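You operate a simulated robot arm through the tools that you are given. There is no shell and no other tool.

You run a simulated robot arm. Do the job below in one go: nothing can be reset, and whatever is moved stays where it is left.

## Task
Run the grip test on the brass cup at 3 bar.
Fine: cup on the test rail first, then air valve open, switch to GRIP, GOOD lamp lit.

It is judged by the outcome, as a careful person would: the job done as asked, and still so three seconds after it is handed in. It fails if anything else is knocked over, pushed out of place, dropped, spilled or broken.

## Robot
A 6-joint arm with a two-finger parallel gripper, fixed in place. Base frame: the origin is at the foot of the arm, x ahead of it, y to its left, z up; the work surface is at about z = 720. Units: mm, rad, N and s.
With the tool pointing down near the work surface it reaches from about 280 to 640 mm from the base axis. Its first joint turns from -2.007 to 2.007 rad. Payload 3.43 kg.
Tool frame: the origin (TCP) lies between the finger pads and is the grasp point; the fingertips stand 34 mm ahead of it; z points along the fingers, y is the line along which they close. Largest opening 128 mm; finger width 24, thickness 12; the body of the gripper, 48 by 130 mm, starts 96 mm behind the TCP.
Orientation is that of the tool frame in the base frame, as a unit quaternion [x, y, z, w]. With the fingers straight down and closing along the base's y, the tool's x points along the base's -x, its y along +y and its z along -z.

## Interface
- The arm moves only by the tool servo_tool. Its arguments are lists of equal length, an entry for each row: "travel": the shift along the base's x, y, z in mm, a list of three; "dr": the turn, a rotation vector about the base's x, y, z in degrees, a list of three; "claw": the finger opening in mm, from 0 to 128. In form: {"travel": [[tx, ty, tz], ...], "dr": [[rx, ry, rz], ...], "claw": [claw, ...]}. A call has 1 to 20 rows; each row is the pose to reach, as a shift and turn from the pose commanded when the call began. Each row takes 0.2 s and may step no farther than 50 mm and 0.15 rad from the row before; otherwise, or with a gripper value out of range, the whole call is refused. A pose out of reach is approached as far as the arm can. The call stops where the force on the tool passes 40 N (or 10 N more than at its start, if that is more) or the arm is blocked; 0.2 s more then pass. Each finger travels about 153 mm/s and halts on what it meets, pressing with about 42 N; the grip force reading is that of the motor and also rises with nothing between the fingers. The clock runs only during rows and for 0.2 s after the last one: add rows that repeat a pose to give the fingers time. It gives the time, the measured TCP pose, the force on the tool (base axes), the opening and the grip force at its end, in the units of the frame above (readings bear some noise), with the torque about the TCP (base axes, N m) and any sound that the robot's microphone picked up.
- Cameras (640 x 400 px; columns grow to the right, rows downward): "scene" is fixed at [398.1, -650.7, 1299.2]; the picture's right is [0.89, 0.46, 0.00], its down [0.36, -0.68, -0.64] and it looks along [-0.30, 0.57, -0.77] (base axes); focal length 347 px, centre (320, 200). "wrist" rides on the gripper at [76, -11, -160] in the tool frame; the picture's right is [0.15, 0.99, 0.00], its down [-0.88, 0.13, -0.46] and it looks along [-0.45, 0.07, 0.89] (tool axes); focal length 234 px, centre (320, 200). There is no depth. A picture from a camera that has moved, and an enlarged one, comes with that camera's place and axes in the base frame and with its lens.
- snapshot(camera): a new picture of that camera. The clock stands still meanwhile.
- slide_trunk(by): slides the trunk up (or, below 0, down) by that many mm; the arm rides with it, the base frame stays. It gives what a move gives, with no picture.
- inspect(camera, box): a new picture of the part [left, top, right, bottom] of that camera's present view, enlarged. The clock stands still meanwhile.
- finish_job(): hands the job in; it is judged then, once.

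Places have to be worked out from the pictures, the camera data and where the tool is seen. Open the gripper and draw the arm clear of the work before you hand the job in, unless the task says otherwise.

The tools are called after "Emit:" as a command line: name --argument value ..., lists and objects as JSON in quotes. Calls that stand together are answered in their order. servo_tool: Moves the arm, as the interface text tells. Its arguments: {"type":"object","properties":{"travel":{"type":"array","items":{"type":"array","items":{"type":"number"}}},"dr":{"type":"array","items":{"type":"array","items":{"type":"number"}}},"claw":{"type":"array","items":{"type":"number"}}},"required":["travel","dr","claw"]} The other tools are called the same way: slide_trunk (by) slides the trunk up or down; snapshot (camera) takes a picture; inspect (camera, box) takes an enlarged picture of a part of a camera's view; finish_job () hands the job in.

At the start:

```text
time_s: 0.0
position: [350.9, -359.6, 1051.9]
tool_rot: [0.0, 1.0, 0.0, -0.001]
force: [1.0, -0.4, -0.4]
ft_torque: [-0.01, 0.02, 0.0]
gripper_width: 127.9
finger_force: 0.0
trunk travel left (down, up): [-800.0, 190.0]
```

scene: 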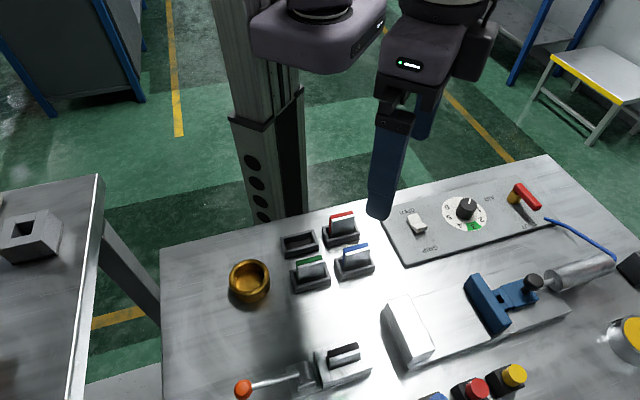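
wrist: 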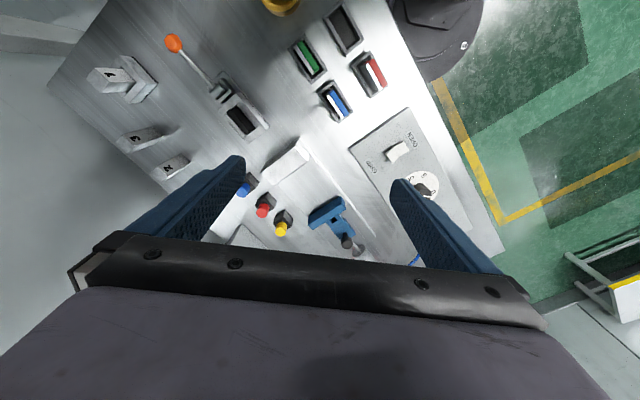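

I'll start by taking enlarged views of the bench to understand the fixtures before moving.

Emit:
inspect --camera "scene" --box '[380, 150, 640, 310]'

Emit:
inspect --camera "scene" --box '[380, 240, 640, 400]'

Emit:
inspect --camera "scene" --box '[200, 200, 460, 400]'

Emit:
inspect --camera "wrist" --box '[60, 0, 480, 270]'

```text
2.46 times, centred on (510, 230) of scene
camera zoom: at [398.1, -650.7, 1299.2], right [0.89, 0.46, 0.0], down [0.36, -0.68, -0.64], along [-0.3, 0.57, -0.77], focal length 854 px, centre (-148, 126)
```

zoom: 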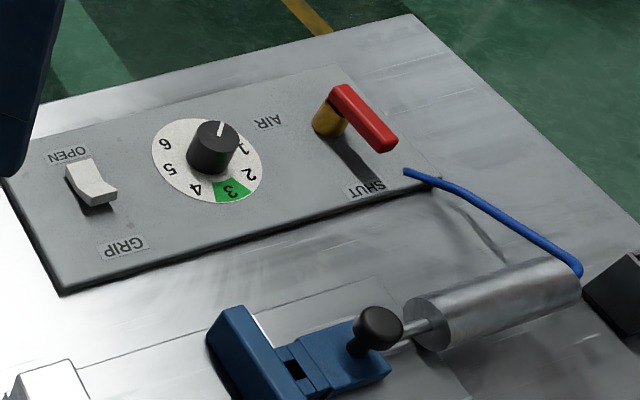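

```text
2.46 times, centred on (510, 320) of scene
camera zoom: at [398.1, -650.7, 1299.2], right [0.89, 0.46, 0.0], down [0.36, -0.68, -0.64], along [-0.3, 0.57, -0.77], focal length 854 px, centre (-148, -95)
```

zoom: 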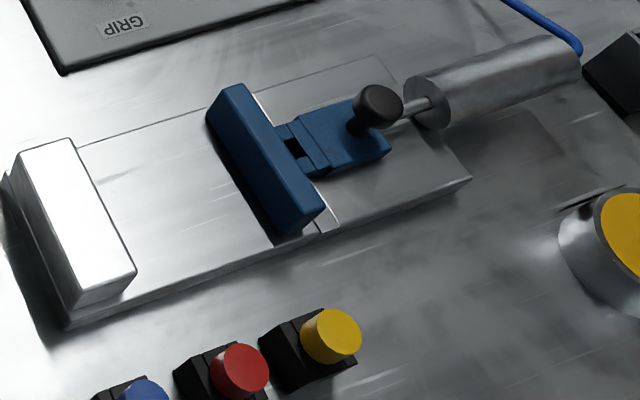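

```text
2.00 times, centred on (330, 300) of scene
camera zoom: at [398.1, -650.7, 1299.2], right [0.89, 0.46, 0.0], down [0.36, -0.68, -0.64], along [-0.3, 0.57, -0.77], focal length 694 px, centre (300, 0)
```

zoom: 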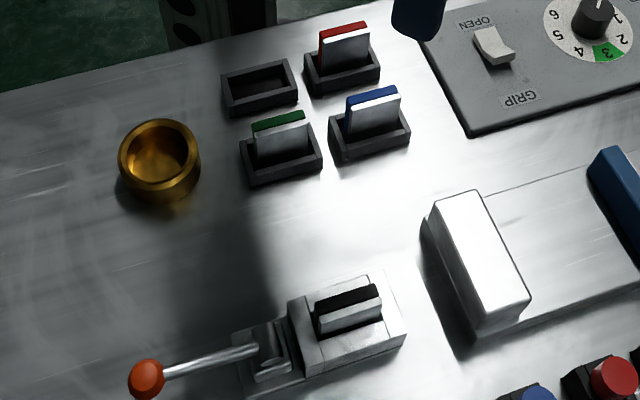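

```text
1.48 times, centred on (270, 135) of wrist
camera zoom: at [275.8, -370.9, 1209.5], right [-0.15, 0.99, 0.0], down [0.88, 0.13, 0.46], along [0.45, 0.07, -0.89], focal length 347 px, centre (394, 296)
```

zoom: 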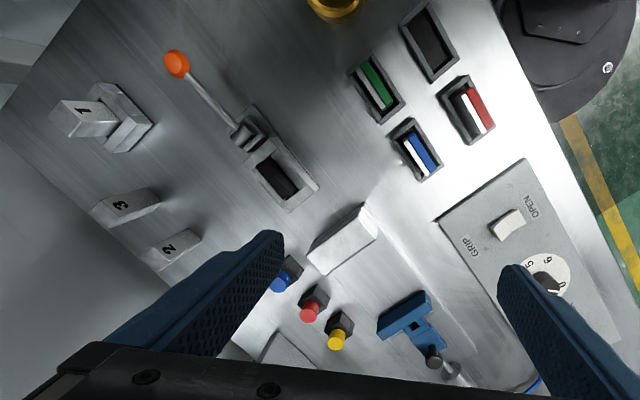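

The pictures show a control panel (dial, OPEN/GRIP rocker, red valve lever) around (450,-130), a jaw rail at about (480,-370) and the cup around (155,-456). I'll raise my view over the panel with the wrist camera to read it.

Emit:
servo_tool --travel '[[-2, 35, -15], [-4, 70, -30], [-6, 105, -45], [-8, 140, -60], [-10, 175, -75], [-12, 212, -90]]' --dr '[[0, 0, 0], [0, 0, 0], [0, 0, 0], [0, 0, 0], [0, 0, 0], [0, 0, 0]]' --claw '[128, 128, 128, 128, 128, 128]'

Emit:
snapshot --camera "wrist"

Emit:
snapshot --camera "scene"

```text
time_s: 1.4
position: [339.5, -146.6, 958.6]
tool_rot: [0.0, 1.0, 0.0, 0.001]
force: [0.6, 0.6, -0.6]
ft_torque: [-0.02, -0.01, 0.02]
gripper_width: 127.9
finger_force: 0.1
trunk travel left (down, up): [-800.0, 190.0]
```

```text
taken
camera wrist: at [264.5, -157.1, 1117.8], right [-0.15, 0.99, 0.0], down [0.88, 0.13, 0.46], along [0.45, 0.07, -0.89], focal length 234 px, centre (320, 200)
```

wrist: 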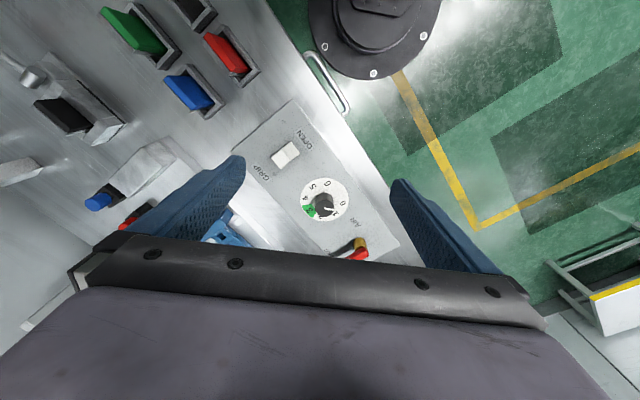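

```text
taken
```

scene: 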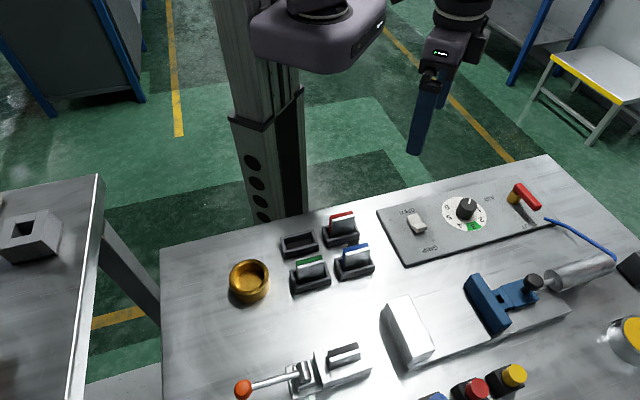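

The gripper is clear now and the panel is in view of both cameras. I'll enlarge the dial, valve and rail in each to read markings.

Emit:
inspect --camera "wrist" --box '[240, 110, 400, 270]'

Emit:
inspect --camera "scene" --box '[400, 170, 560, 270]'

Emit:
inspect --camera "scene" --box '[480, 240, 640, 400]'

Emit:
inspect --camera "scene" --box '[210, 240, 310, 320]'

```text
2.50 times, centred on (320, 190) of wrist
camera zoom: at [264.5, -157.1, 1117.8], right [-0.15, 0.99, 0.0], down [0.88, 0.13, 0.46], along [0.45, 0.07, -0.89], focal length 585 px, centre (320, 225)
```

zoom: 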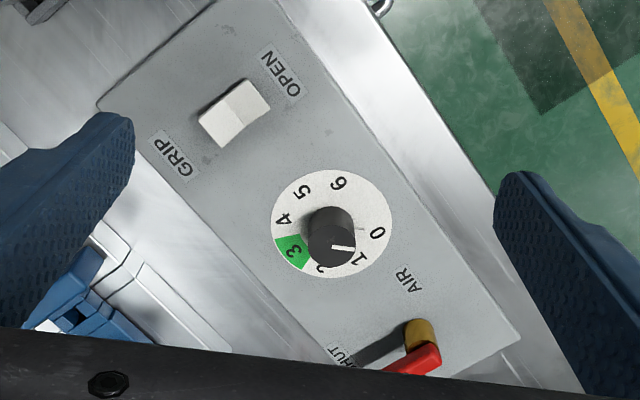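

```text
4.00 times, centred on (480, 220) of scene
camera zoom: at [398.1, -650.7, 1299.2], right [0.89, 0.46, 0.0], down [0.36, -0.68, -0.64], along [-0.3, 0.57, -0.77], focal length 1388 px, centre (-320, 120)
```

zoom: 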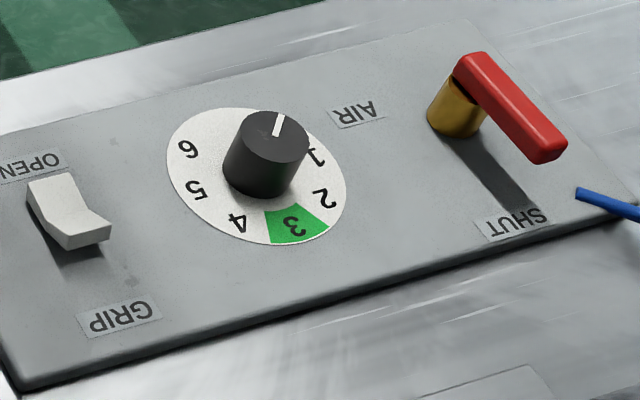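

```text
2.50 times, centred on (560, 320) of scene
camera zoom: at [398.1, -650.7, 1299.2], right [0.89, 0.46, 0.0], down [0.36, -0.68, -0.64], along [-0.3, 0.57, -0.77], focal length 868 px, centre (-280, -100)
```

zoom: 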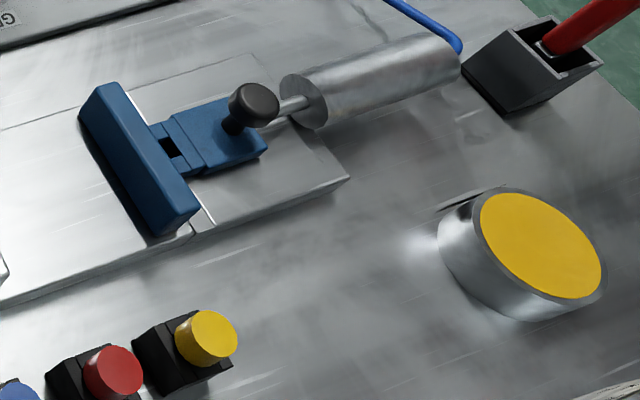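

```text
5.00 times, centred on (260, 280) of scene
camera zoom: at [398.1, -650.7, 1299.2], right [0.89, 0.46, 0.0], down [0.36, -0.68, -0.64], along [-0.3, 0.57, -0.77], focal length 1735 px, centre (620, -200)
```

zoom: 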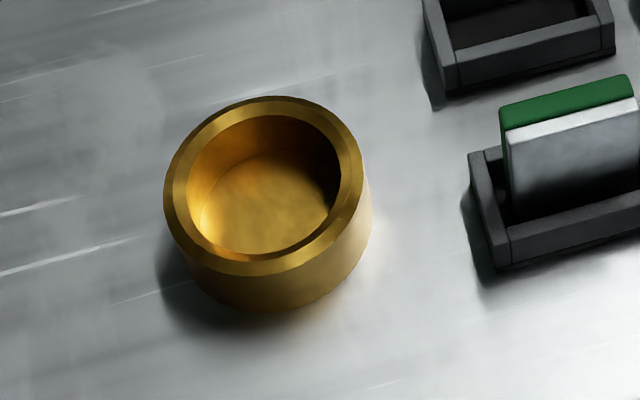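

The dial reads 0 at about the base +y side and the green "3" about 135° clockwise from it; the valve lever points at SHUT. I'll move over the valve for a closer look at its labels and direction.

Emit:
servo_tool --travel '[[35, 16, -10], [70, 32, -20], [105, 48, -30], [140, 64, -40], [170, 80, -50], [194, 90, -58]]' --dr '[[0, 0, 0], [0, 0, 0], [0, 0, 0], [0, 0, 0], [0, 0, 0], [0, 0, 0]]' --claw '[128, 128, 128, 128, 128, 128]'

Emit:
snapshot --camera "wrist"

Emit:
inspect --camera "wrist" --box '[200, 20, 440, 240]'

```text
time_s: 2.8
position: [532.8, -56.4, 903.7]
tool_rot: [0.001, 1.0, 0.0, -0.001]
force: [-0.4, 0.5, 0.1]
ft_torque: [0.01, -0.02, -0.05]
gripper_width: 128.1
finger_force: 0.1
trunk travel left (down, up): [-800.0, 190.0]
```

```text
taken
camera wrist: at [458.2, -67.0, 1061.3], right [-0.15, 0.99, 0.0], down [0.88, 0.13, 0.46], along [0.45, 0.07, -0.89], focal length 234 px, centre (320, 200)
```

wrist: 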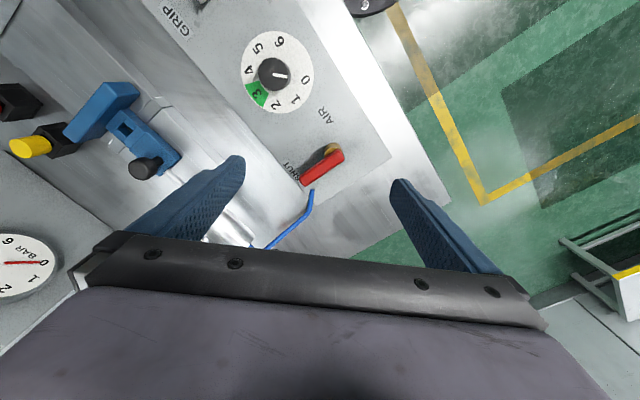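

```text
1.82 times, centred on (320, 130) of wrist
camera zoom: at [458.2, -67.0, 1061.3], right [-0.15, 0.99, 0.0], down [0.88, 0.13, 0.46], along [0.45, 0.07, -0.89], focal length 426 px, centre (320, 327)
```

zoom: 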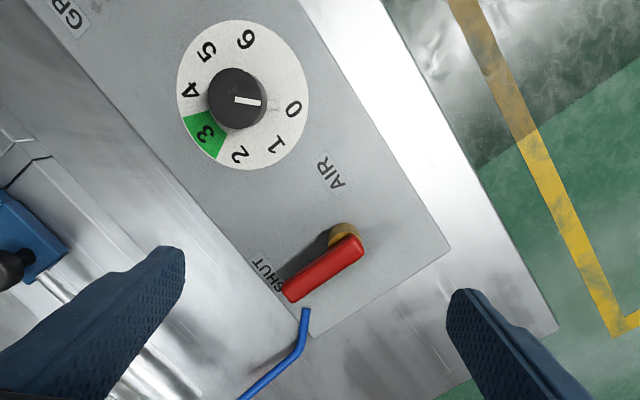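

The lever is at SHUT, the dial at 0, and there's a BAR gauge (0 to 6) at the far side. Next I'll go look at the rail and jaws from above.

Emit:
servo_tool --travel '[[-6, -45, 10], [-12, -90, 20], [-18, -135, 30], [-24, -180, 30], [-30, -225, 30], [-36, -270, 30], [-43, -304, 30]]' --dr '[[0, 0, 0], [0, 0, 0], [0, 0, 0], [0, 0, 0], [0, 0, 0], [0, 0, 0], [0, 0, 0]]' --claw '[128, 128, 128, 128, 128, 128, 128]'

Emit:
snapshot --camera "wrist"

Emit:
inspect --camera "wrist" --box '[200, 60, 460, 260]'

```text
time_s: 4.4
position: [488.4, -361.0, 933.2]
tool_rot: [-0.002, 1.0, 0.001, 0.001]
force: [-1.0, -0.8, -0.1]
ft_torque: [0.05, -0.03, 0.03]
gripper_width: 128.2
finger_force: 0.1
trunk travel left (down, up): [-800.0, 190.0]
```

```text
taken
camera wrist: at [412.8, -373.0, 1091.8], right [-0.15, 0.99, 0.0], down [0.88, 0.13, 0.46], along [0.45, 0.07, -0.89], focal length 234 px, centre (320, 200)
```

wrist: 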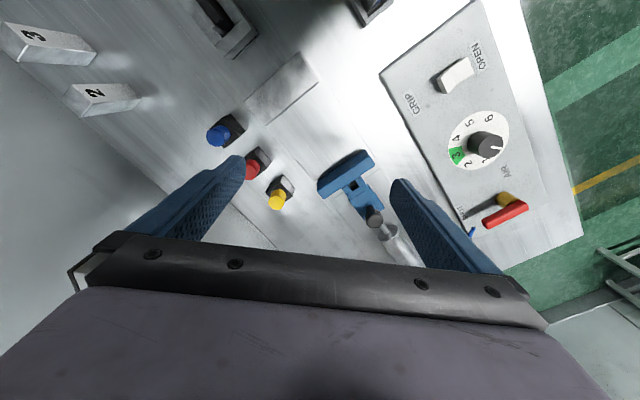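

```text
2.00 times, centred on (330, 160) of wrist
camera zoom: at [412.8, -373.0, 1091.8], right [-0.15, 0.99, 0.0], down [0.88, 0.13, 0.46], along [0.45, 0.07, -0.89], focal length 468 px, centre (300, 280)
```

zoom: 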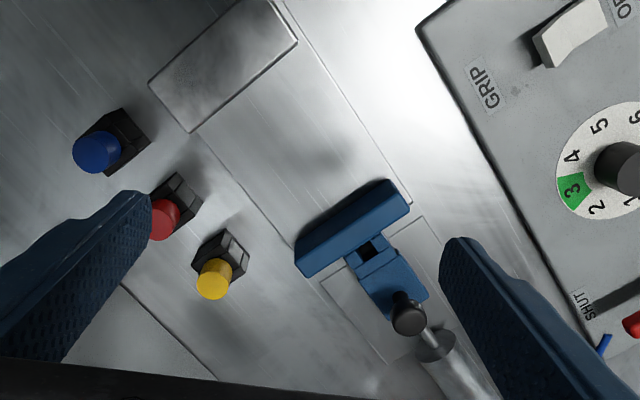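

Triangulating both views puts the fixed jaw's inner face from (414,-373) to (474,-434) at top z≈780, the blue jaw about 104 mm away, and the rail axis at about 45°. I'll turn the gripper 45° so the fingers close across the rail, and go above the cup for a look.

Emit:
servo_tool --travel '[[-38, -12, 0], [-76, -23, 0], [-114, -35, 0], [-152, -46, 0], [-190, -58, 0], [-228, -70, 0], [-266, -81, -10], [-304, -93, -20], [-338, -104, -33]]' --dr '[[0, 0, 5], [0, 0, 10], [0, 0, 15], [0, 0, 20], [0, 0, 25], [0, 0, 30], [0, 0, 35], [0, 0, 40], [0, 0, 45]]' --claw '[128, 128, 128, 128, 128, 128, 128, 128, 128]'

Emit:
snapshot --camera "wrist"

Emit:
snapshot --camera "scene"

```text
time_s: 6.4
position: [150.3, -467.7, 898.6]
tool_rot: [-0.383, 0.924, 0.0, 0.0]
force: [-1.1, -0.4, 0.8]
ft_torque: [0.03, -0.04, -0.01]
gripper_width: 127.8
finger_force: 0.0
trunk travel left (down, up): [-800.0, 190.0]
```

```text
taken
camera wrist: at [105.8, -529.2, 1056.5], right [-0.8, 0.59, 0.0], down [0.53, 0.72, 0.46], along [0.27, 0.37, -0.89], focal length 234 px, centre (320, 200)
```

wrist: 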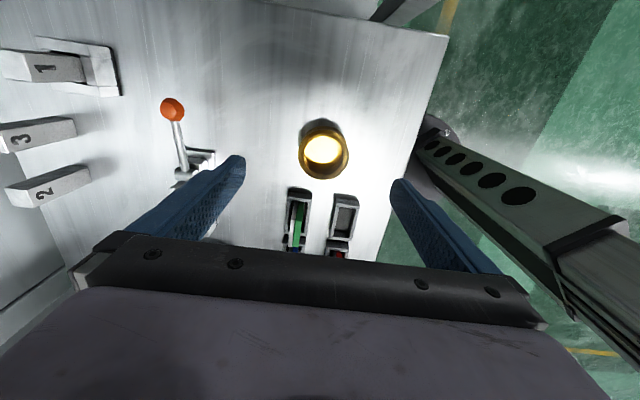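

```text
taken
```

scene: 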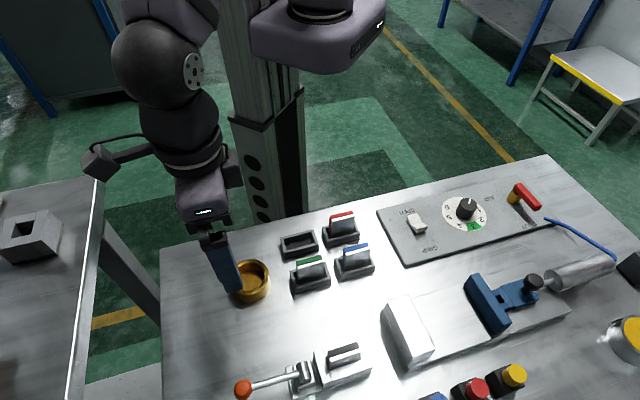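

Emit:
inspect --camera "wrist" --box '[270, 90, 380, 200]'

```text
3.64 times, centred on (325, 145) of wrist
camera zoom: at [105.8, -529.2, 1056.5], right [-0.8, 0.59, 0.0], down [0.53, 0.72, 0.46], along [0.27, 0.37, -0.89], focal length 852 px, centre (302, 400)
```

zoom: 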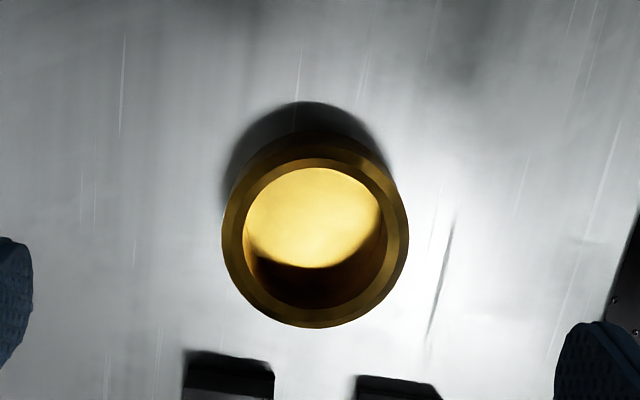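

The cup rim triangulates to centre (156,-453), rim z≈750, diameter ≈69 mm, so it's about 30 mm tall. I'll centre over it and lower to just above the rim, then check alignment.

Emit:
servo_tool --travel '[[4, 12, -25], [4, 12, -60], [4, 12, -95], [4, 12, -95]]' --dr '[[0, 0, 0], [0, 0, 0], [0, 0, 0], [0, 0, 0]]' --claw '[128, 128, 128, 128]'

Emit:
snapshot --camera "wrist"

Emit:
inspect --camera "scene" --box '[170, 190, 350, 330]'

```text
time_s: 7.4
position: [154.2, -455.2, 807.3]
tool_rot: [-0.383, 0.924, 0.0, 0.0]
force: [-0.3, -0.6, -0.8]
ft_torque: [-0.01, 0.0, -0.01]
gripper_width: 127.7
finger_force: 0.1
trunk travel left (down, up): [-800.0, 190.0]
```

```text
taken
camera wrist: at [110.2, -515.8, 965.2], right [-0.8, 0.6, 0.0], down [0.53, 0.72, 0.46], along [0.27, 0.37, -0.89], focal length 234 px, centre (320, 200)
```

wrist: 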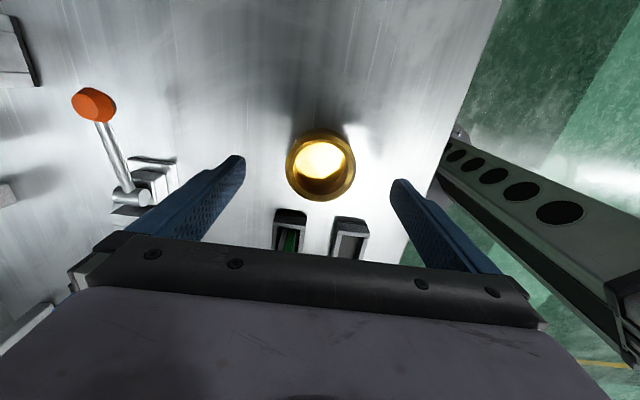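

```text
2.86 times, centred on (260, 260) of scene
camera zoom: at [398.1, -650.7, 1299.2], right [0.89, 0.46, 0.0], down [0.36, -0.68, -0.64], along [-0.3, 0.57, -0.77], focal length 991 px, centre (491, 29)
```

zoom: 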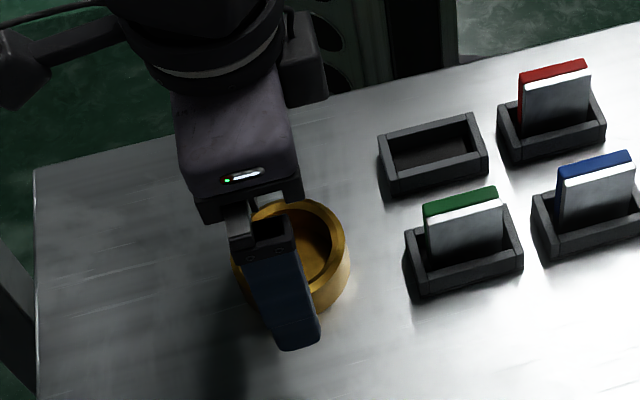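

The fingers straddle the cup symmetrically and nothing is nearby. I'll lower until the tips are about 5 mm above the bench, watching the force.

Emit:
servo_tool --travel '[[0, 0, -15], [0, 0, -30], [0, 0, -40], [0, 0, -46], [0, 0, -46]]' --dr '[[0, 0, 0], [0, 0, 0], [0, 0, 0], [0, 0, 0], [0, 0, 0]]' --claw '[128, 128, 128, 128, 128]'

Emit:
inspect --camera "scene" --box '[170, 190, 350, 330]'

Emit:
snapshot --camera "wrist"

```text
time_s: 8.6
position: [155.5, -453.8, 760.0]
tool_rot: [-0.383, 0.924, 0.0, -0.001]
force: [-0.3, -0.8, -0.5]
ft_torque: [0.01, -0.02, -0.01]
gripper_width: 127.9
finger_force: 0.0
trunk travel left (down, up): [-800.0, 190.0]
```

```text
2.86 times, centred on (260, 260) of scene
camera zoom: at [398.1, -650.7, 1299.2], right [0.89, 0.46, 0.0], down [0.36, -0.68, -0.64], along [-0.3, 0.57, -0.77], focal length 991 px, centre (491, 29)
```

zoom: 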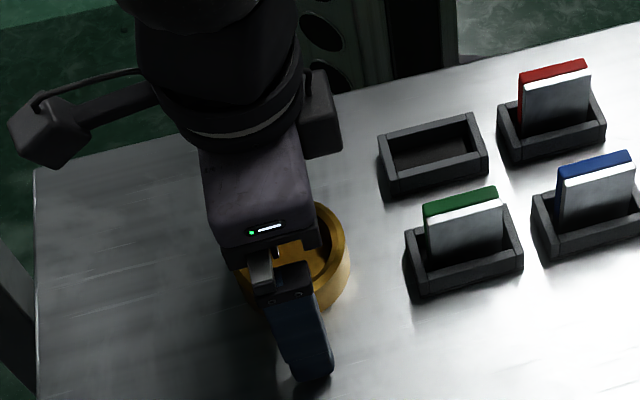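

```text
taken
camera wrist: at [111.0, -514.2, 917.7], right [-0.8, 0.6, 0.0], down [0.53, 0.72, 0.46], along [0.27, 0.37, -0.89], focal length 234 px, centre (320, 200)
```

wrist: 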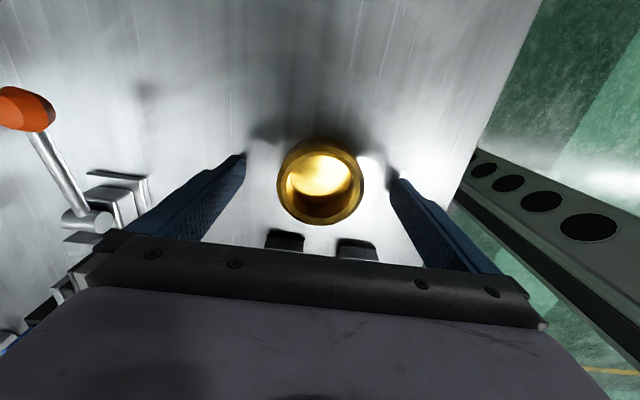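

Tips are at about z=726, clear of the bench, with the cup centred. Now I close on the cup and dwell.

Emit:
servo_tool --travel '[[0, 0, 0], [0, 0, 0], [0, 0, 0], [0, 0, 0], [0, 0, 0]]' --dr '[[0, 0, 0], [0, 0, 0], [0, 0, 0], [0, 0, 0], [0, 0, 0]]' --claw '[95, 76, 60, 50, 50]'

Emit:
snapshot --camera "wrist"

```text
time_s: 9.8
position: [155.4, -453.2, 758.6]
tool_rot: [-0.383, 0.924, 0.001, 0.0]
force: [-0.1, 0.3, -0.1]
ft_torque: [0.01, 0.05, 0.01]
gripper_width: 67.6
finger_force: 42.2
trunk travel left (down, up): [-800.0, 190.0]
```

```text
taken
camera wrist: at [111.0, -514.1, 917.7], right [-0.8, 0.6, 0.0], down [0.53, 0.71, 0.46], along [0.27, 0.37, -0.89], focal length 234 px, centre (320, 200)
```

wrist: 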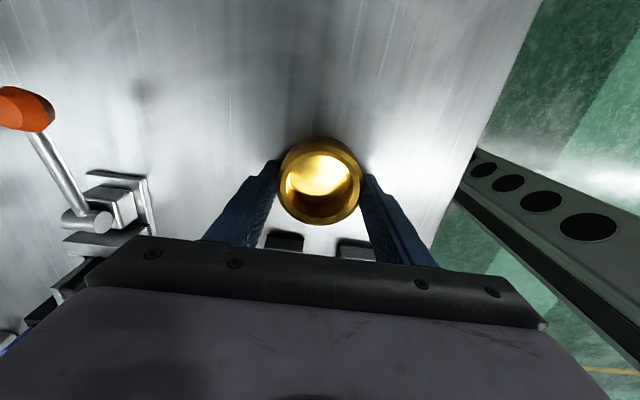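

The grip stopped at 67.6 mm with 42 N, so the cup is held. I'll lift it straight up well clear of everything.

Emit:
servo_tool --travel '[[0, 0, 10], [0, 0, 35], [0, 0, 70], [0, 0, 105], [0, 0, 115]]' --dr '[[0, 0, 0], [0, 0, 0], [0, 0, 0], [0, 0, 0], [0, 0, 0]]' --claw '[50, 50, 50, 50, 50]'

Emit:
snapshot --camera "scene"

```text
time_s: 11.0
position: [156.5, -452.2, 872.4]
tool_rot: [-0.383, 0.924, 0.0, -0.001]
force: [0.0, 0.4, 0.2]
ft_torque: [-0.02, 0.0, 0.01]
gripper_width: 49.8
finger_force: 0.1
trunk travel left (down, up): [-800.0, 190.0]
```

```text
taken
```

scene: 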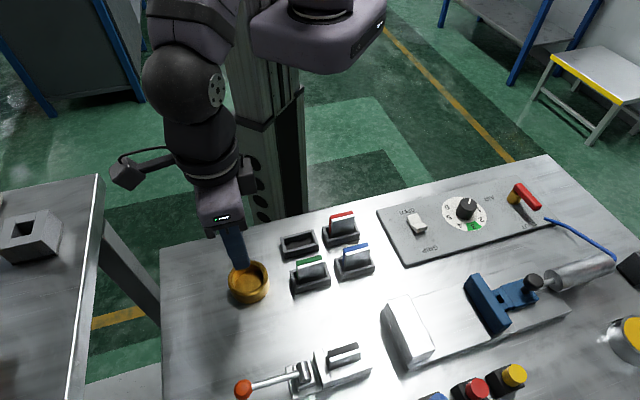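

The opening went to 50 mm with no grip force: the cup slipped out and is still sitting on the bench. I'll look closely at it and at the finger pads before trying again.

Emit:
inspect --camera "scene" --box '[190, 210, 310, 310]'

Emit:
snapshot --camera "wrist"

Emit:
inspect --camera "wrist" --box '[200, 80, 440, 280]'

```text
4.00 times, centred on (250, 260) of scene
camera zoom: at [398.1, -650.7, 1299.2], right [0.89, 0.46, 0.0], down [0.36, -0.68, -0.64], along [-0.3, 0.57, -0.77], focal length 1388 px, centre (600, -40)
```

zoom: 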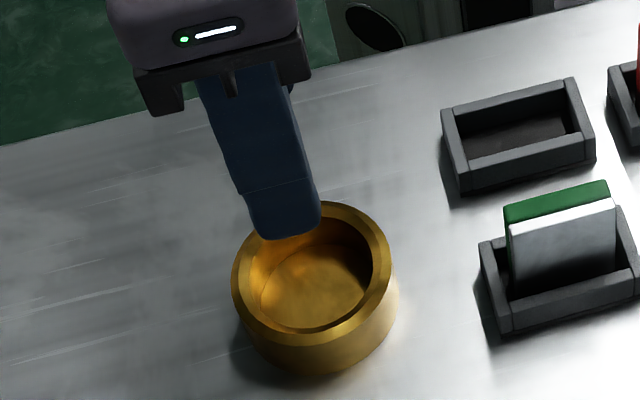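

```text
taken
camera wrist: at [110.8, -514.4, 1031.9], right [-0.8, 0.6, 0.0], down [0.53, 0.72, 0.46], along [0.27, 0.37, -0.89], focal length 234 px, centre (320, 200)
```

wrist: 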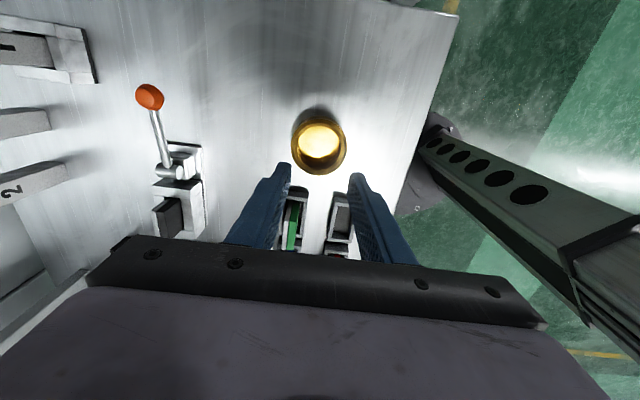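

```text
2.00 times, centred on (320, 180) of wrist
camera zoom: at [110.8, -514.4, 1031.9], right [-0.8, 0.6, 0.0], down [0.53, 0.72, 0.46], along [0.27, 0.37, -0.89], focal length 468 px, centre (320, 240)
```

zoom: 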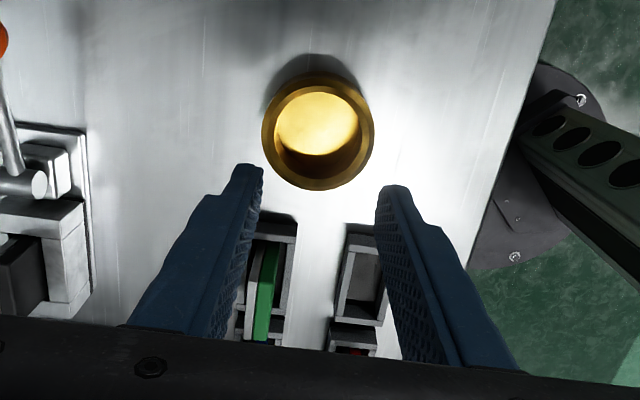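

The cup is upright and unmoved at (155,-454). I'll reopen, go back down with the tips a few mm lower for more overlap, and close again, this time planning a very slow lift.

Emit:
servo_tool --travel '[[0, 0, 0], [0, 0, 0], [0, 0, -20], [0, 0, -60], [0, 0, -95], [0, 0, -112], [0, 0, -116], [0, 0, -118], [0, 0, -118]]' --dr '[[0, 0, 0], [0, 0, 0], [0, 0, 0], [0, 0, 0], [0, 0, 0], [0, 0, 0], [0, 0, 0], [0, 0, 0], [0, 0, 0]]' --claw '[100, 100, 100, 100, 100, 100, 100, 100, 100]'

```text
time_s: 13.0
position: [157.0, -453.7, 755.4]
tool_rot: [-0.383, 0.924, 0.0, 0.0]
force: [0.7, 0.2, -0.4]
ft_torque: [0.0, 0.0, -0.04]
gripper_width: 99.8
finger_force: 0.1
trunk travel left (down, up): [-800.0, 190.0]
```

The tips are near z=722 with no contact force. I close fully onto the cup and dwell, then raise by only 1 mm steps to see whether it is held.

Emit:
servo_tool --travel '[[0, 0, 0], [0, 0, 0], [0, 0, 0], [0, 0, 0], [0, 0, 0]]' --dr '[[0, 0, 0], [0, 0, 0], [0, 0, 0], [0, 0, 0], [0, 0, 0]]' --claw '[80, 60, 30, 30, 30]'

Emit:
servo_tool --travel '[[0, 0, 1], [0, 0, 2], [0, 0, 3], [0, 0, 4]]' --dr '[[0, 0, 0], [0, 0, 0], [0, 0, 0], [0, 0, 0]]' --claw '[30, 30, 30, 30]'

Emit:
inspect --camera "scene" --box '[190, 210, 310, 310]'

```text
time_s: 14.2
position: [155.9, -453.0, 755.4]
tool_rot: [-0.383, 0.924, 0.0, 0.0]
force: [0.0, -0.9, 0.7]
ft_torque: [0.01, -0.02, -0.03]
gripper_width: 68.8
finger_force: 42.3
trunk travel left (down, up): [-800.0, 190.0]
```

```text
time_s: 15.2
position: [156.4, -453.7, 760.0]
tool_rot: [-0.383, 0.924, 0.002, 0.001]
force: [-0.5, 0.2, -2.9]
ft_torque: [0.03, 0.0, -0.02]
gripper_width: 68.6
finger_force: 42.5
trunk travel left (down, up): [-800.0, 190.0]
```

```text
4.00 times, centred on (250, 260) of scene
camera zoom: at [398.1, -650.7, 1299.2], right [0.89, 0.46, 0.0], down [0.36, -0.68, -0.64], along [-0.3, 0.57, -0.77], focal length 1388 px, centre (600, -40)
```

zoom: 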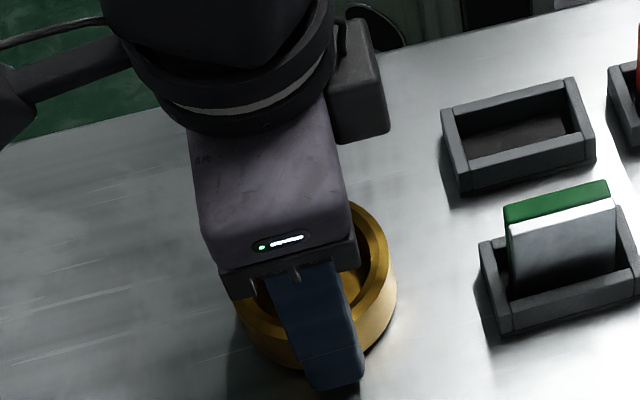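

The opening holds at 68.6 mm and the tool now carries about -2.9 N, so the cup appears to be lifted. I'll keep raising slowly and recheck.

Emit:
servo_tool --travel '[[0, 0, 2], [0, 0, 4], [0, 0, 6], [0, 0, 8], [0, 0, 10], [0, 0, 12], [0, 0, 14], [0, 0, 16]]' --dr '[[0, 0, 0], [0, 0, 0], [0, 0, 0], [0, 0, 0], [0, 0, 0], [0, 0, 0], [0, 0, 0], [0, 0, 0]]' --claw '[30, 30, 30, 30, 30, 30, 30, 30]'

Emit:
inspect --camera "scene" --box '[190, 210, 310, 310]'

Emit:
inspect --camera "wrist" --box '[200, 80, 440, 280]'

```text
time_s: 17.0
position: [155.1, -453.1, 776.4]
tool_rot: [-0.383, 0.924, 0.0, 0.0]
force: [0.1, -0.5, -2.6]
ft_torque: [0.01, -0.04, -0.03]
gripper_width: 68.7
finger_force: 42.3
trunk travel left (down, up): [-800.0, 190.0]
```

```text
4.00 times, centred on (250, 260) of scene
camera zoom: at [398.1, -650.7, 1299.2], right [0.89, 0.46, 0.0], down [0.36, -0.68, -0.64], along [-0.3, 0.57, -0.77], focal length 1388 px, centre (600, -40)
```

zoom: 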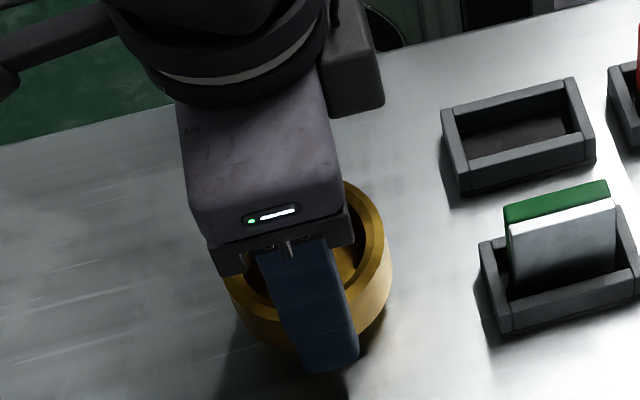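

```text
2.00 times, centred on (320, 180) of wrist
camera zoom: at [110.8, -515.2, 935.3], right [-0.8, 0.6, 0.0], down [0.53, 0.71, 0.46], along [0.27, 0.37, -0.89], focal length 468 px, centre (320, 240)
```

zoom: 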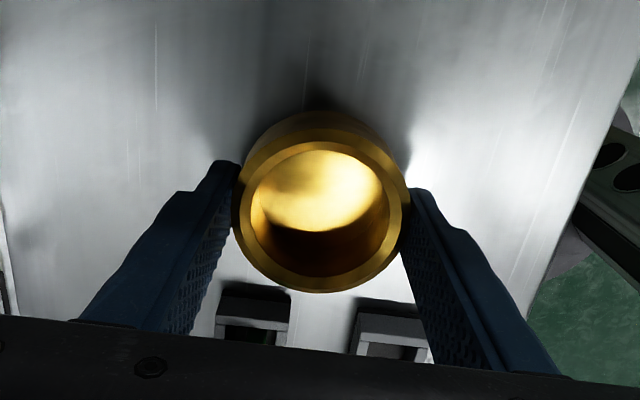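

The cup is lifted (about 2.7 N, grip steady at 68.7 mm). I'll continue slowly up to clear height.

Emit:
servo_tool --travel '[[0, 0, 3], [0, 0, 6], [0, 0, 10], [0, 0, 15], [0, 0, 20], [0, 0, 25], [0, 0, 30], [0, 0, 35], [0, 0, 40], [0, 0, 45], [0, 0, 50], [0, 0, 55], [0, 0, 60], [0, 0, 65], [0, 0, 70], [0, 0, 75], [0, 0, 80], [0, 0, 85], [0, 0, 89], [0, 0, 92]]' --dr '[[0, 0, 0], [0, 0, 0], [0, 0, 0], [0, 0, 0], [0, 0, 0], [0, 0, 0], [0, 0, 0], [0, 0, 0], [0, 0, 0], [0, 0, 0], [0, 0, 0], [0, 0, 0], [0, 0, 0], [0, 0, 0], [0, 0, 0], [0, 0, 0], [0, 0, 0], [0, 0, 0], [0, 0, 0], [0, 0, 0]]' --claw '[30, 30, 30, 30, 30, 30, 30, 30, 30, 30, 30, 30, 30, 30, 30, 30, 30, 30, 30, 30]'

Emit:
inspect --camera "wrist" --box '[200, 80, 440, 280]'

Emit:
snapshot --camera "scene"

```text
time_s: 21.2
position: [157.2, -454.0, 867.7]
tool_rot: [-0.382, 0.924, 0.001, 0.0]
force: [0.3, 0.3, -2.9]
ft_torque: [0.0, 0.0, 0.03]
gripper_width: 69.1
finger_force: 41.6
trunk travel left (down, up): [-800.0, 190.0]
```

```text
2.00 times, centred on (320, 180) of wrist
camera zoom: at [111.9, -515.7, 1026.5], right [-0.8, 0.6, 0.0], down [0.53, 0.71, 0.46], along [0.27, 0.37, -0.89], focal length 468 px, centre (320, 240)
```

zoom: 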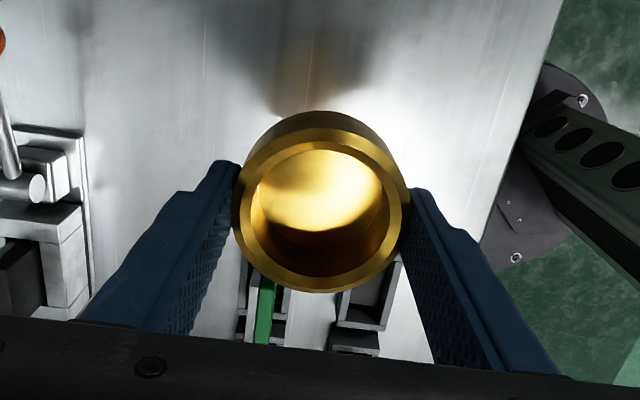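

```text
taken
```

scene: 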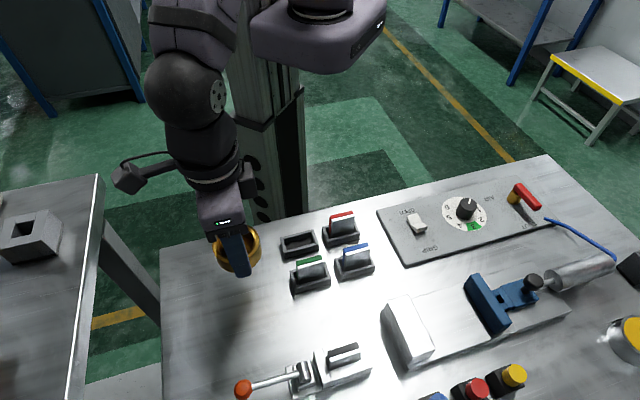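

The grip is stable at 69 mm and 2.9 N. Now I carry the cup gently across at this height to above the middle of the rail gap, about (474,-372).

Emit:
servo_tool --travel '[[3, 1, 0], [10, 2, 0], [19, 5, 0], [32, 8, 0], [48, 12, 0], [67, 17, 0], [86, 22, 0], [105, 27, 0], [124, 32, 0], [143, 37, 0], [162, 42, 0], [181, 47, 0], [200, 52, 0], [219, 57, 0], [239, 62, 0], [258, 66, 0], [277, 71, 0], [293, 75, 0], [308, 80, 0], [318, 82, 0]]' --dr '[[0, 0, 0], [0, 0, 0], [0, 0, 0], [0, 0, 0], [0, 0, 0], [0, 0, 0], [0, 0, 0], [0, 0, 0], [0, 0, 0], [0, 0, 0], [0, 0, 0], [0, 0, 0], [0, 0, 0], [0, 0, 0], [0, 0, 0], [0, 0, 0], [0, 0, 0], [0, 0, 0], [0, 0, 0], [0, 0, 0]]' --claw '[30, 30, 30, 30, 30, 30, 30, 30, 30, 30, 30, 30, 30, 30, 30, 30, 30, 30, 30, 30]'

Emit:
snapshot --camera "wrist"

Emit:
snapshot --camera "scene"

```text
time_s: 25.4
position: [472.3, -371.6, 868.9]
tool_rot: [-0.383, 0.924, 0.0, 0.0]
force: [0.1, 0.1, -2.7]
ft_torque: [0.01, -0.01, -0.01]
gripper_width: 69.0
finger_force: 42.1
trunk travel left (down, up): [-800.0, 190.0]
```

```text
taken
camera wrist: at [428.0, -432.9, 1026.5], right [-0.8, 0.6, 0.0], down [0.53, 0.71, 0.46], along [0.27, 0.37, -0.89], focal length 234 px, centre (320, 200)
```

wrist: 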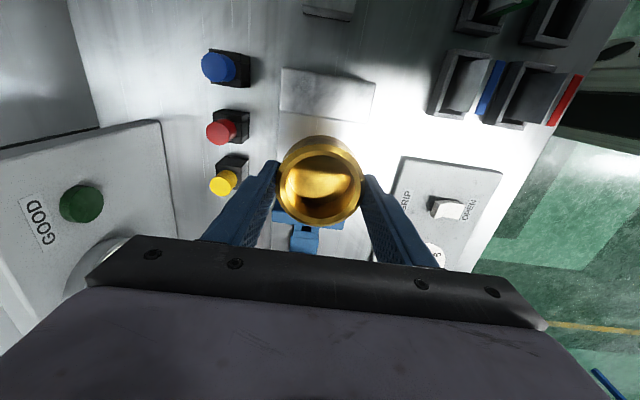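

```text
taken
```

scene: 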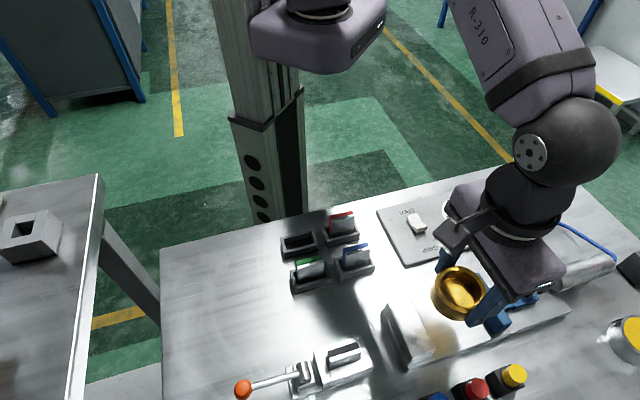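

The cup is over the rail and the GOOD lamp panel (green, unlit) is visible to the side with the gauge. I'll enlarge the wrist view to check jaw clearances before lowering.

Emit:
inspect --camera "wrist" --box '[220, 50, 440, 270]'

Emit:
inspect --camera "scene" --box '[370, 220, 590, 380]'

```text
1.82 times, centred on (330, 160) of wrist
camera zoom: at [428.0, -432.9, 1026.5], right [-0.8, 0.6, 0.0], down [0.53, 0.71, 0.46], along [0.27, 0.37, -0.89], focal length 426 px, centre (302, 273)
```

zoom: 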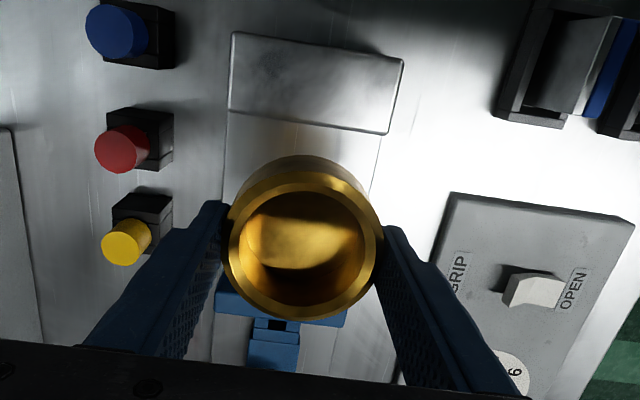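

```text
2.50 times, centred on (480, 300) of scene
camera zoom: at [398.1, -650.7, 1299.2], right [0.89, 0.46, 0.0], down [0.36, -0.68, -0.64], along [-0.3, 0.57, -0.77], focal length 868 px, centre (-80, -50)
```

zoom: 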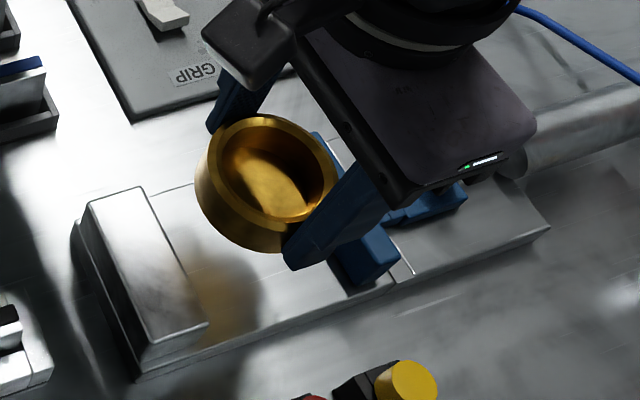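

The cup is centred laterally within a few mm and sits about 5 mm from the fixed jaw in plan; I'll shift 5 mm toward the moving jaw and lower to about 10 mm above the rail.

Emit:
servo_tool --travel '[[2, 1, 0], [4, 3, 0], [4, 3, -4], [4, 3, -10], [4, 3, -18], [4, 3, -26], [4, 3, -34], [4, 3, -42], [4, 3, -50], [4, 3, -58], [4, 3, -66], [4, 3, -74], [4, 3, -80], [4, 3, -84], [4, 3, -86]]' --dr '[[0, 0, 0], [0, 0, 0], [0, 0, 0], [0, 0, 0], [0, 0, 0], [0, 0, 0], [0, 0, 0], [0, 0, 0], [0, 0, 0], [0, 0, 0], [0, 0, 0], [0, 0, 0], [0, 0, 0], [0, 0, 0], [0, 0, 0]]' --claw '[30, 30, 30, 30, 30, 30, 30, 30, 30, 30, 30, 30, 30, 30, 30]'

Emit:
inspect --camera "scene" --box '[370, 220, 590, 380]'

Emit:
snapshot --camera "wrist"

```text
time_s: 28.6
position: [479.3, -368.3, 781.7]
tool_rot: [-0.382, 0.924, 0.0, 0.0]
force: [0.4, 0.3, -1.2]
ft_torque: [-0.01, 0.01, 0.0]
gripper_width: 69.0
finger_force: 42.0
trunk travel left (down, up): [-800.0, 190.0]
```

```text
2.50 times, centred on (480, 300) of scene
camera zoom: at [398.1, -650.7, 1299.2], right [0.89, 0.46, 0.0], down [0.36, -0.68, -0.64], along [-0.3, 0.57, -0.77], focal length 868 px, centre (-80, -50)
```

zoom: 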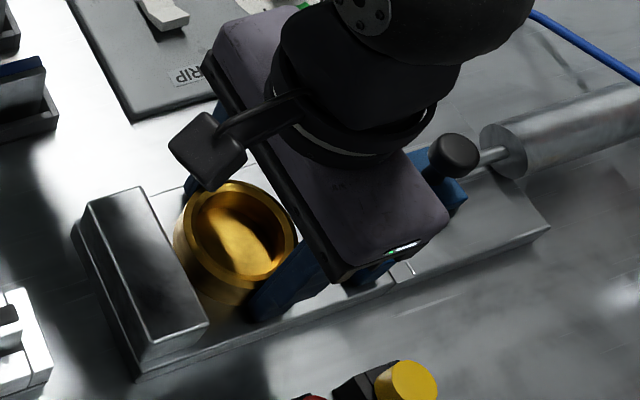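

```text
taken
camera wrist: at [434.2, -429.6, 940.2], right [-0.8, 0.6, 0.0], down [0.53, 0.72, 0.46], along [0.27, 0.37, -0.89], focal length 234 px, centre (320, 200)
```

wrist: 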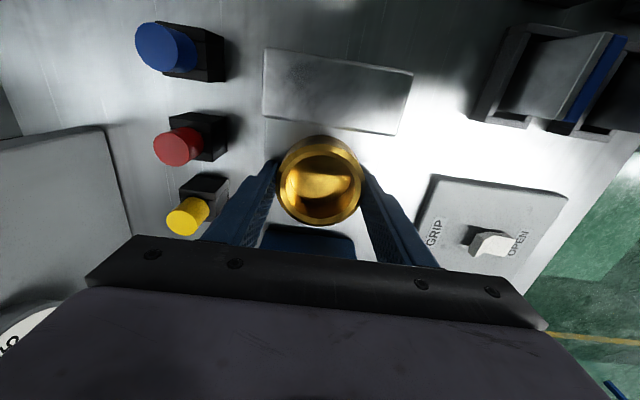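

The cup sits between the jaws with clear space. I'll lower in 1 mm steps and read the force for contact with the rail.

Emit:
servo_tool --travel '[[0, 0, -1], [0, 0, -2], [0, 0, -3], [0, 0, -4], [0, 0, -4]]' --dr '[[0, 0, 0], [0, 0, 0], [0, 0, 0], [0, 0, 0], [0, 0, 0]]' --claw '[30, 30, 30, 30, 30]'

```text
time_s: 29.8
position: [478.8, -368.8, 782.1]
tool_rot: [-0.383, 0.924, -0.003, 0.001]
force: [3.2, 7.8, 25.0]
ft_torque: [0.41, 0.24, -0.05]
gripper_width: 68.8
finger_force: 41.6
trunk travel left (down, up): [-800.0, 190.0]
```

Contact shows 25 N upward with the TCP at about 781, higher than I expected for the rail surface, so I'll look closely at what the cup is touching before releasing.

Emit:
inspect --camera "scene" --box '[390, 270, 510, 370]'

Emit:
inspect --camera "wrist" --box '[220, 40, 440, 260]'

```text
4.00 times, centred on (450, 320) of scene
camera zoom: at [398.1, -650.7, 1299.2], right [0.89, 0.46, 0.0], down [0.36, -0.68, -0.64], along [-0.3, 0.57, -0.77], focal length 1388 px, centre (-200, -280)
```

zoom: 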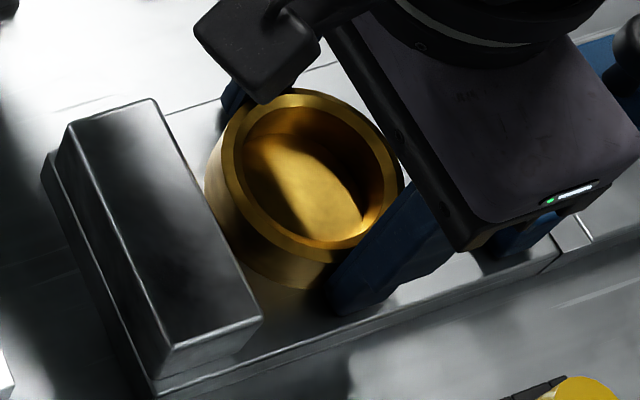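

```text
1.82 times, centred on (330, 150) of wrist
camera zoom: at [433.2, -429.0, 940.0], right [-0.8, 0.6, -0.01], down [0.53, 0.72, 0.46], along [0.28, 0.36, -0.89], focal length 426 px, centre (302, 291)
```

zoom: 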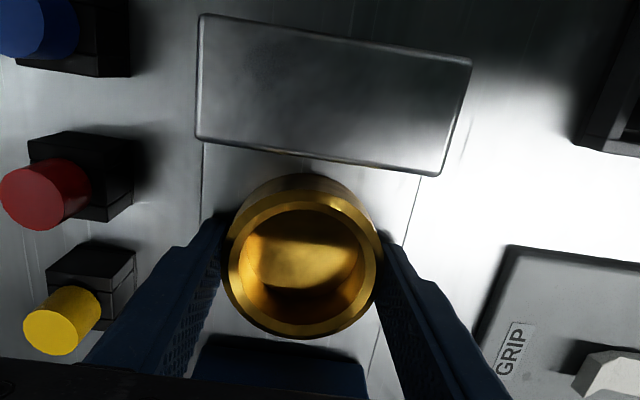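

Comparing rim sizes shows the cup slid about 8 mm down in the fingers while carrying, so its bottom is at about TCP-45, i.e. resting on the rail at z≈737. I'll relieve the press by raising slightly, then read force.

Emit:
servo_tool --travel '[[0, 0, 1], [0, 0, 2], [0, 0, 2.5], [0, 0, 2.5]]' --dr '[[0, 0, 0], [0, 0, 0], [0, 0, 0], [0, 0, 0]]' --claw '[30, 30, 30, 30]'

```text
time_s: 30.8
position: [476.9, -370.4, 781.1]
tool_rot: [-0.383, 0.924, -0.002, 0.001]
force: [7.5, 0.2, 15.1]
ft_torque: [-0.17, -0.69, 0.03]
gripper_width: 68.9
finger_force: 42.0
trunk travel left (down, up): [-800.0, 190.0]
```

Still 15 N of upward press; I'll raise another 1.5 mm.

Emit:
servo_tool --travel '[[0, 0, 0.7], [0, 0, 1.4], [0, 0, 1.4]]' --dr '[[0, 0, 0], [0, 0, 0], [0, 0, 0]]' --claw '[30, 30, 30]'

```text
time_s: 31.6
position: [477.3, -369.5, 781.4]
tool_rot: [-0.383, 0.924, -0.001, 0.0]
force: [1.0, -4.2, 9.9]
ft_torque: [-0.4, -0.36, -0.06]
gripper_width: 69.1
finger_force: 42.1
trunk travel left (down, up): [-800.0, 190.0]
```

Force is falling; one more millimetre to bring it close to zero.

Emit:
servo_tool --travel '[[0, 0, 0.5], [0, 0, 1.0], [0, 0, 1.0]]' --dr '[[0, 0, 0], [0, 0, 0], [0, 0, 0]]' --claw '[30, 30, 30]'

```text
time_s: 32.4
position: [477.0, -368.2, 781.7]
tool_rot: [-0.383, 0.924, 0.001, -0.001]
force: [-1.1, 0.1, 1.2]
ft_torque: [-0.07, -0.03, -0.02]
gripper_width: 68.6
finger_force: 41.8
trunk travel left (down, up): [-800.0, 190.0]
```

Force is now about 1 N, so the cup rests on the rail. I'll open the fingers a little at a time to release it.

Emit:
servo_tool --travel '[[0, 0, 0], [0, 0, 0], [0, 0, 0], [0, 0, 0], [0, 0, 0]]' --dr '[[0, 0, 0], [0, 0, 0], [0, 0, 0], [0, 0, 0], [0, 0, 0]]' --claw '[68, 72, 80, 92, 92]'

Emit:
inspect --camera "wrist" --box '[220, 40, 440, 260]'

Emit:
inspect --camera "scene" --box '[390, 270, 510, 370]'

```text
time_s: 33.6
position: [478.1, -369.7, 783.6]
tool_rot: [-0.382, 0.924, 0.001, 0.0]
force: [-0.3, 0.7, -0.4]
ft_torque: [0.02, 0.04, 0.01]
gripper_width: 92.1
finger_force: 0.1
trunk travel left (down, up): [-800.0, 190.0]
```

```text
1.82 times, centred on (330, 150) of wrist
camera zoom: at [433.0, -430.2, 941.1], right [-0.8, 0.6, 0.0], down [0.53, 0.72, 0.46], along [0.27, 0.37, -0.89], focal length 426 px, centre (302, 291)
```

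zoom: 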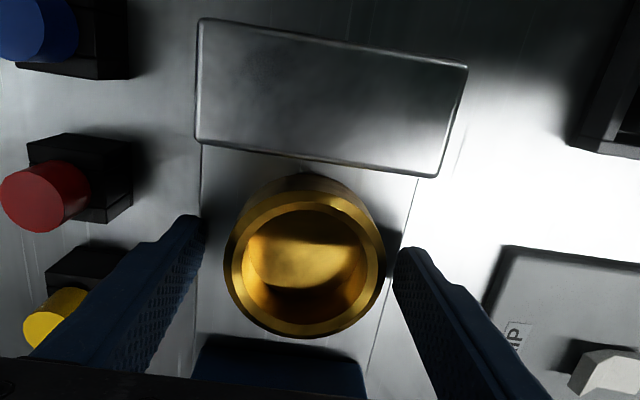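

```text
4.00 times, centred on (450, 320) of scene
camera zoom: at [398.1, -650.7, 1299.2], right [0.89, 0.46, 0.0], down [0.36, -0.68, -0.64], along [-0.3, 0.57, -0.77], focal length 1388 px, centre (-200, -280)
```

zoom: 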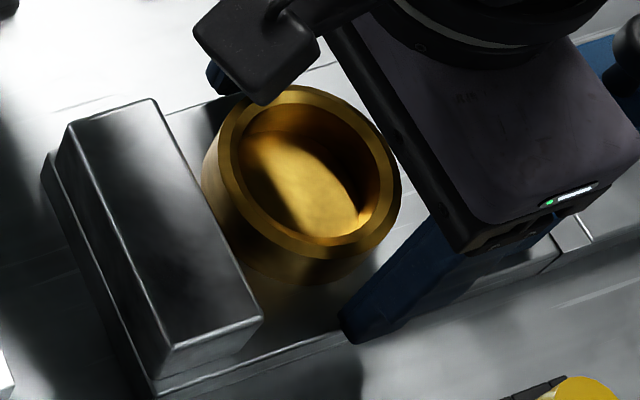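

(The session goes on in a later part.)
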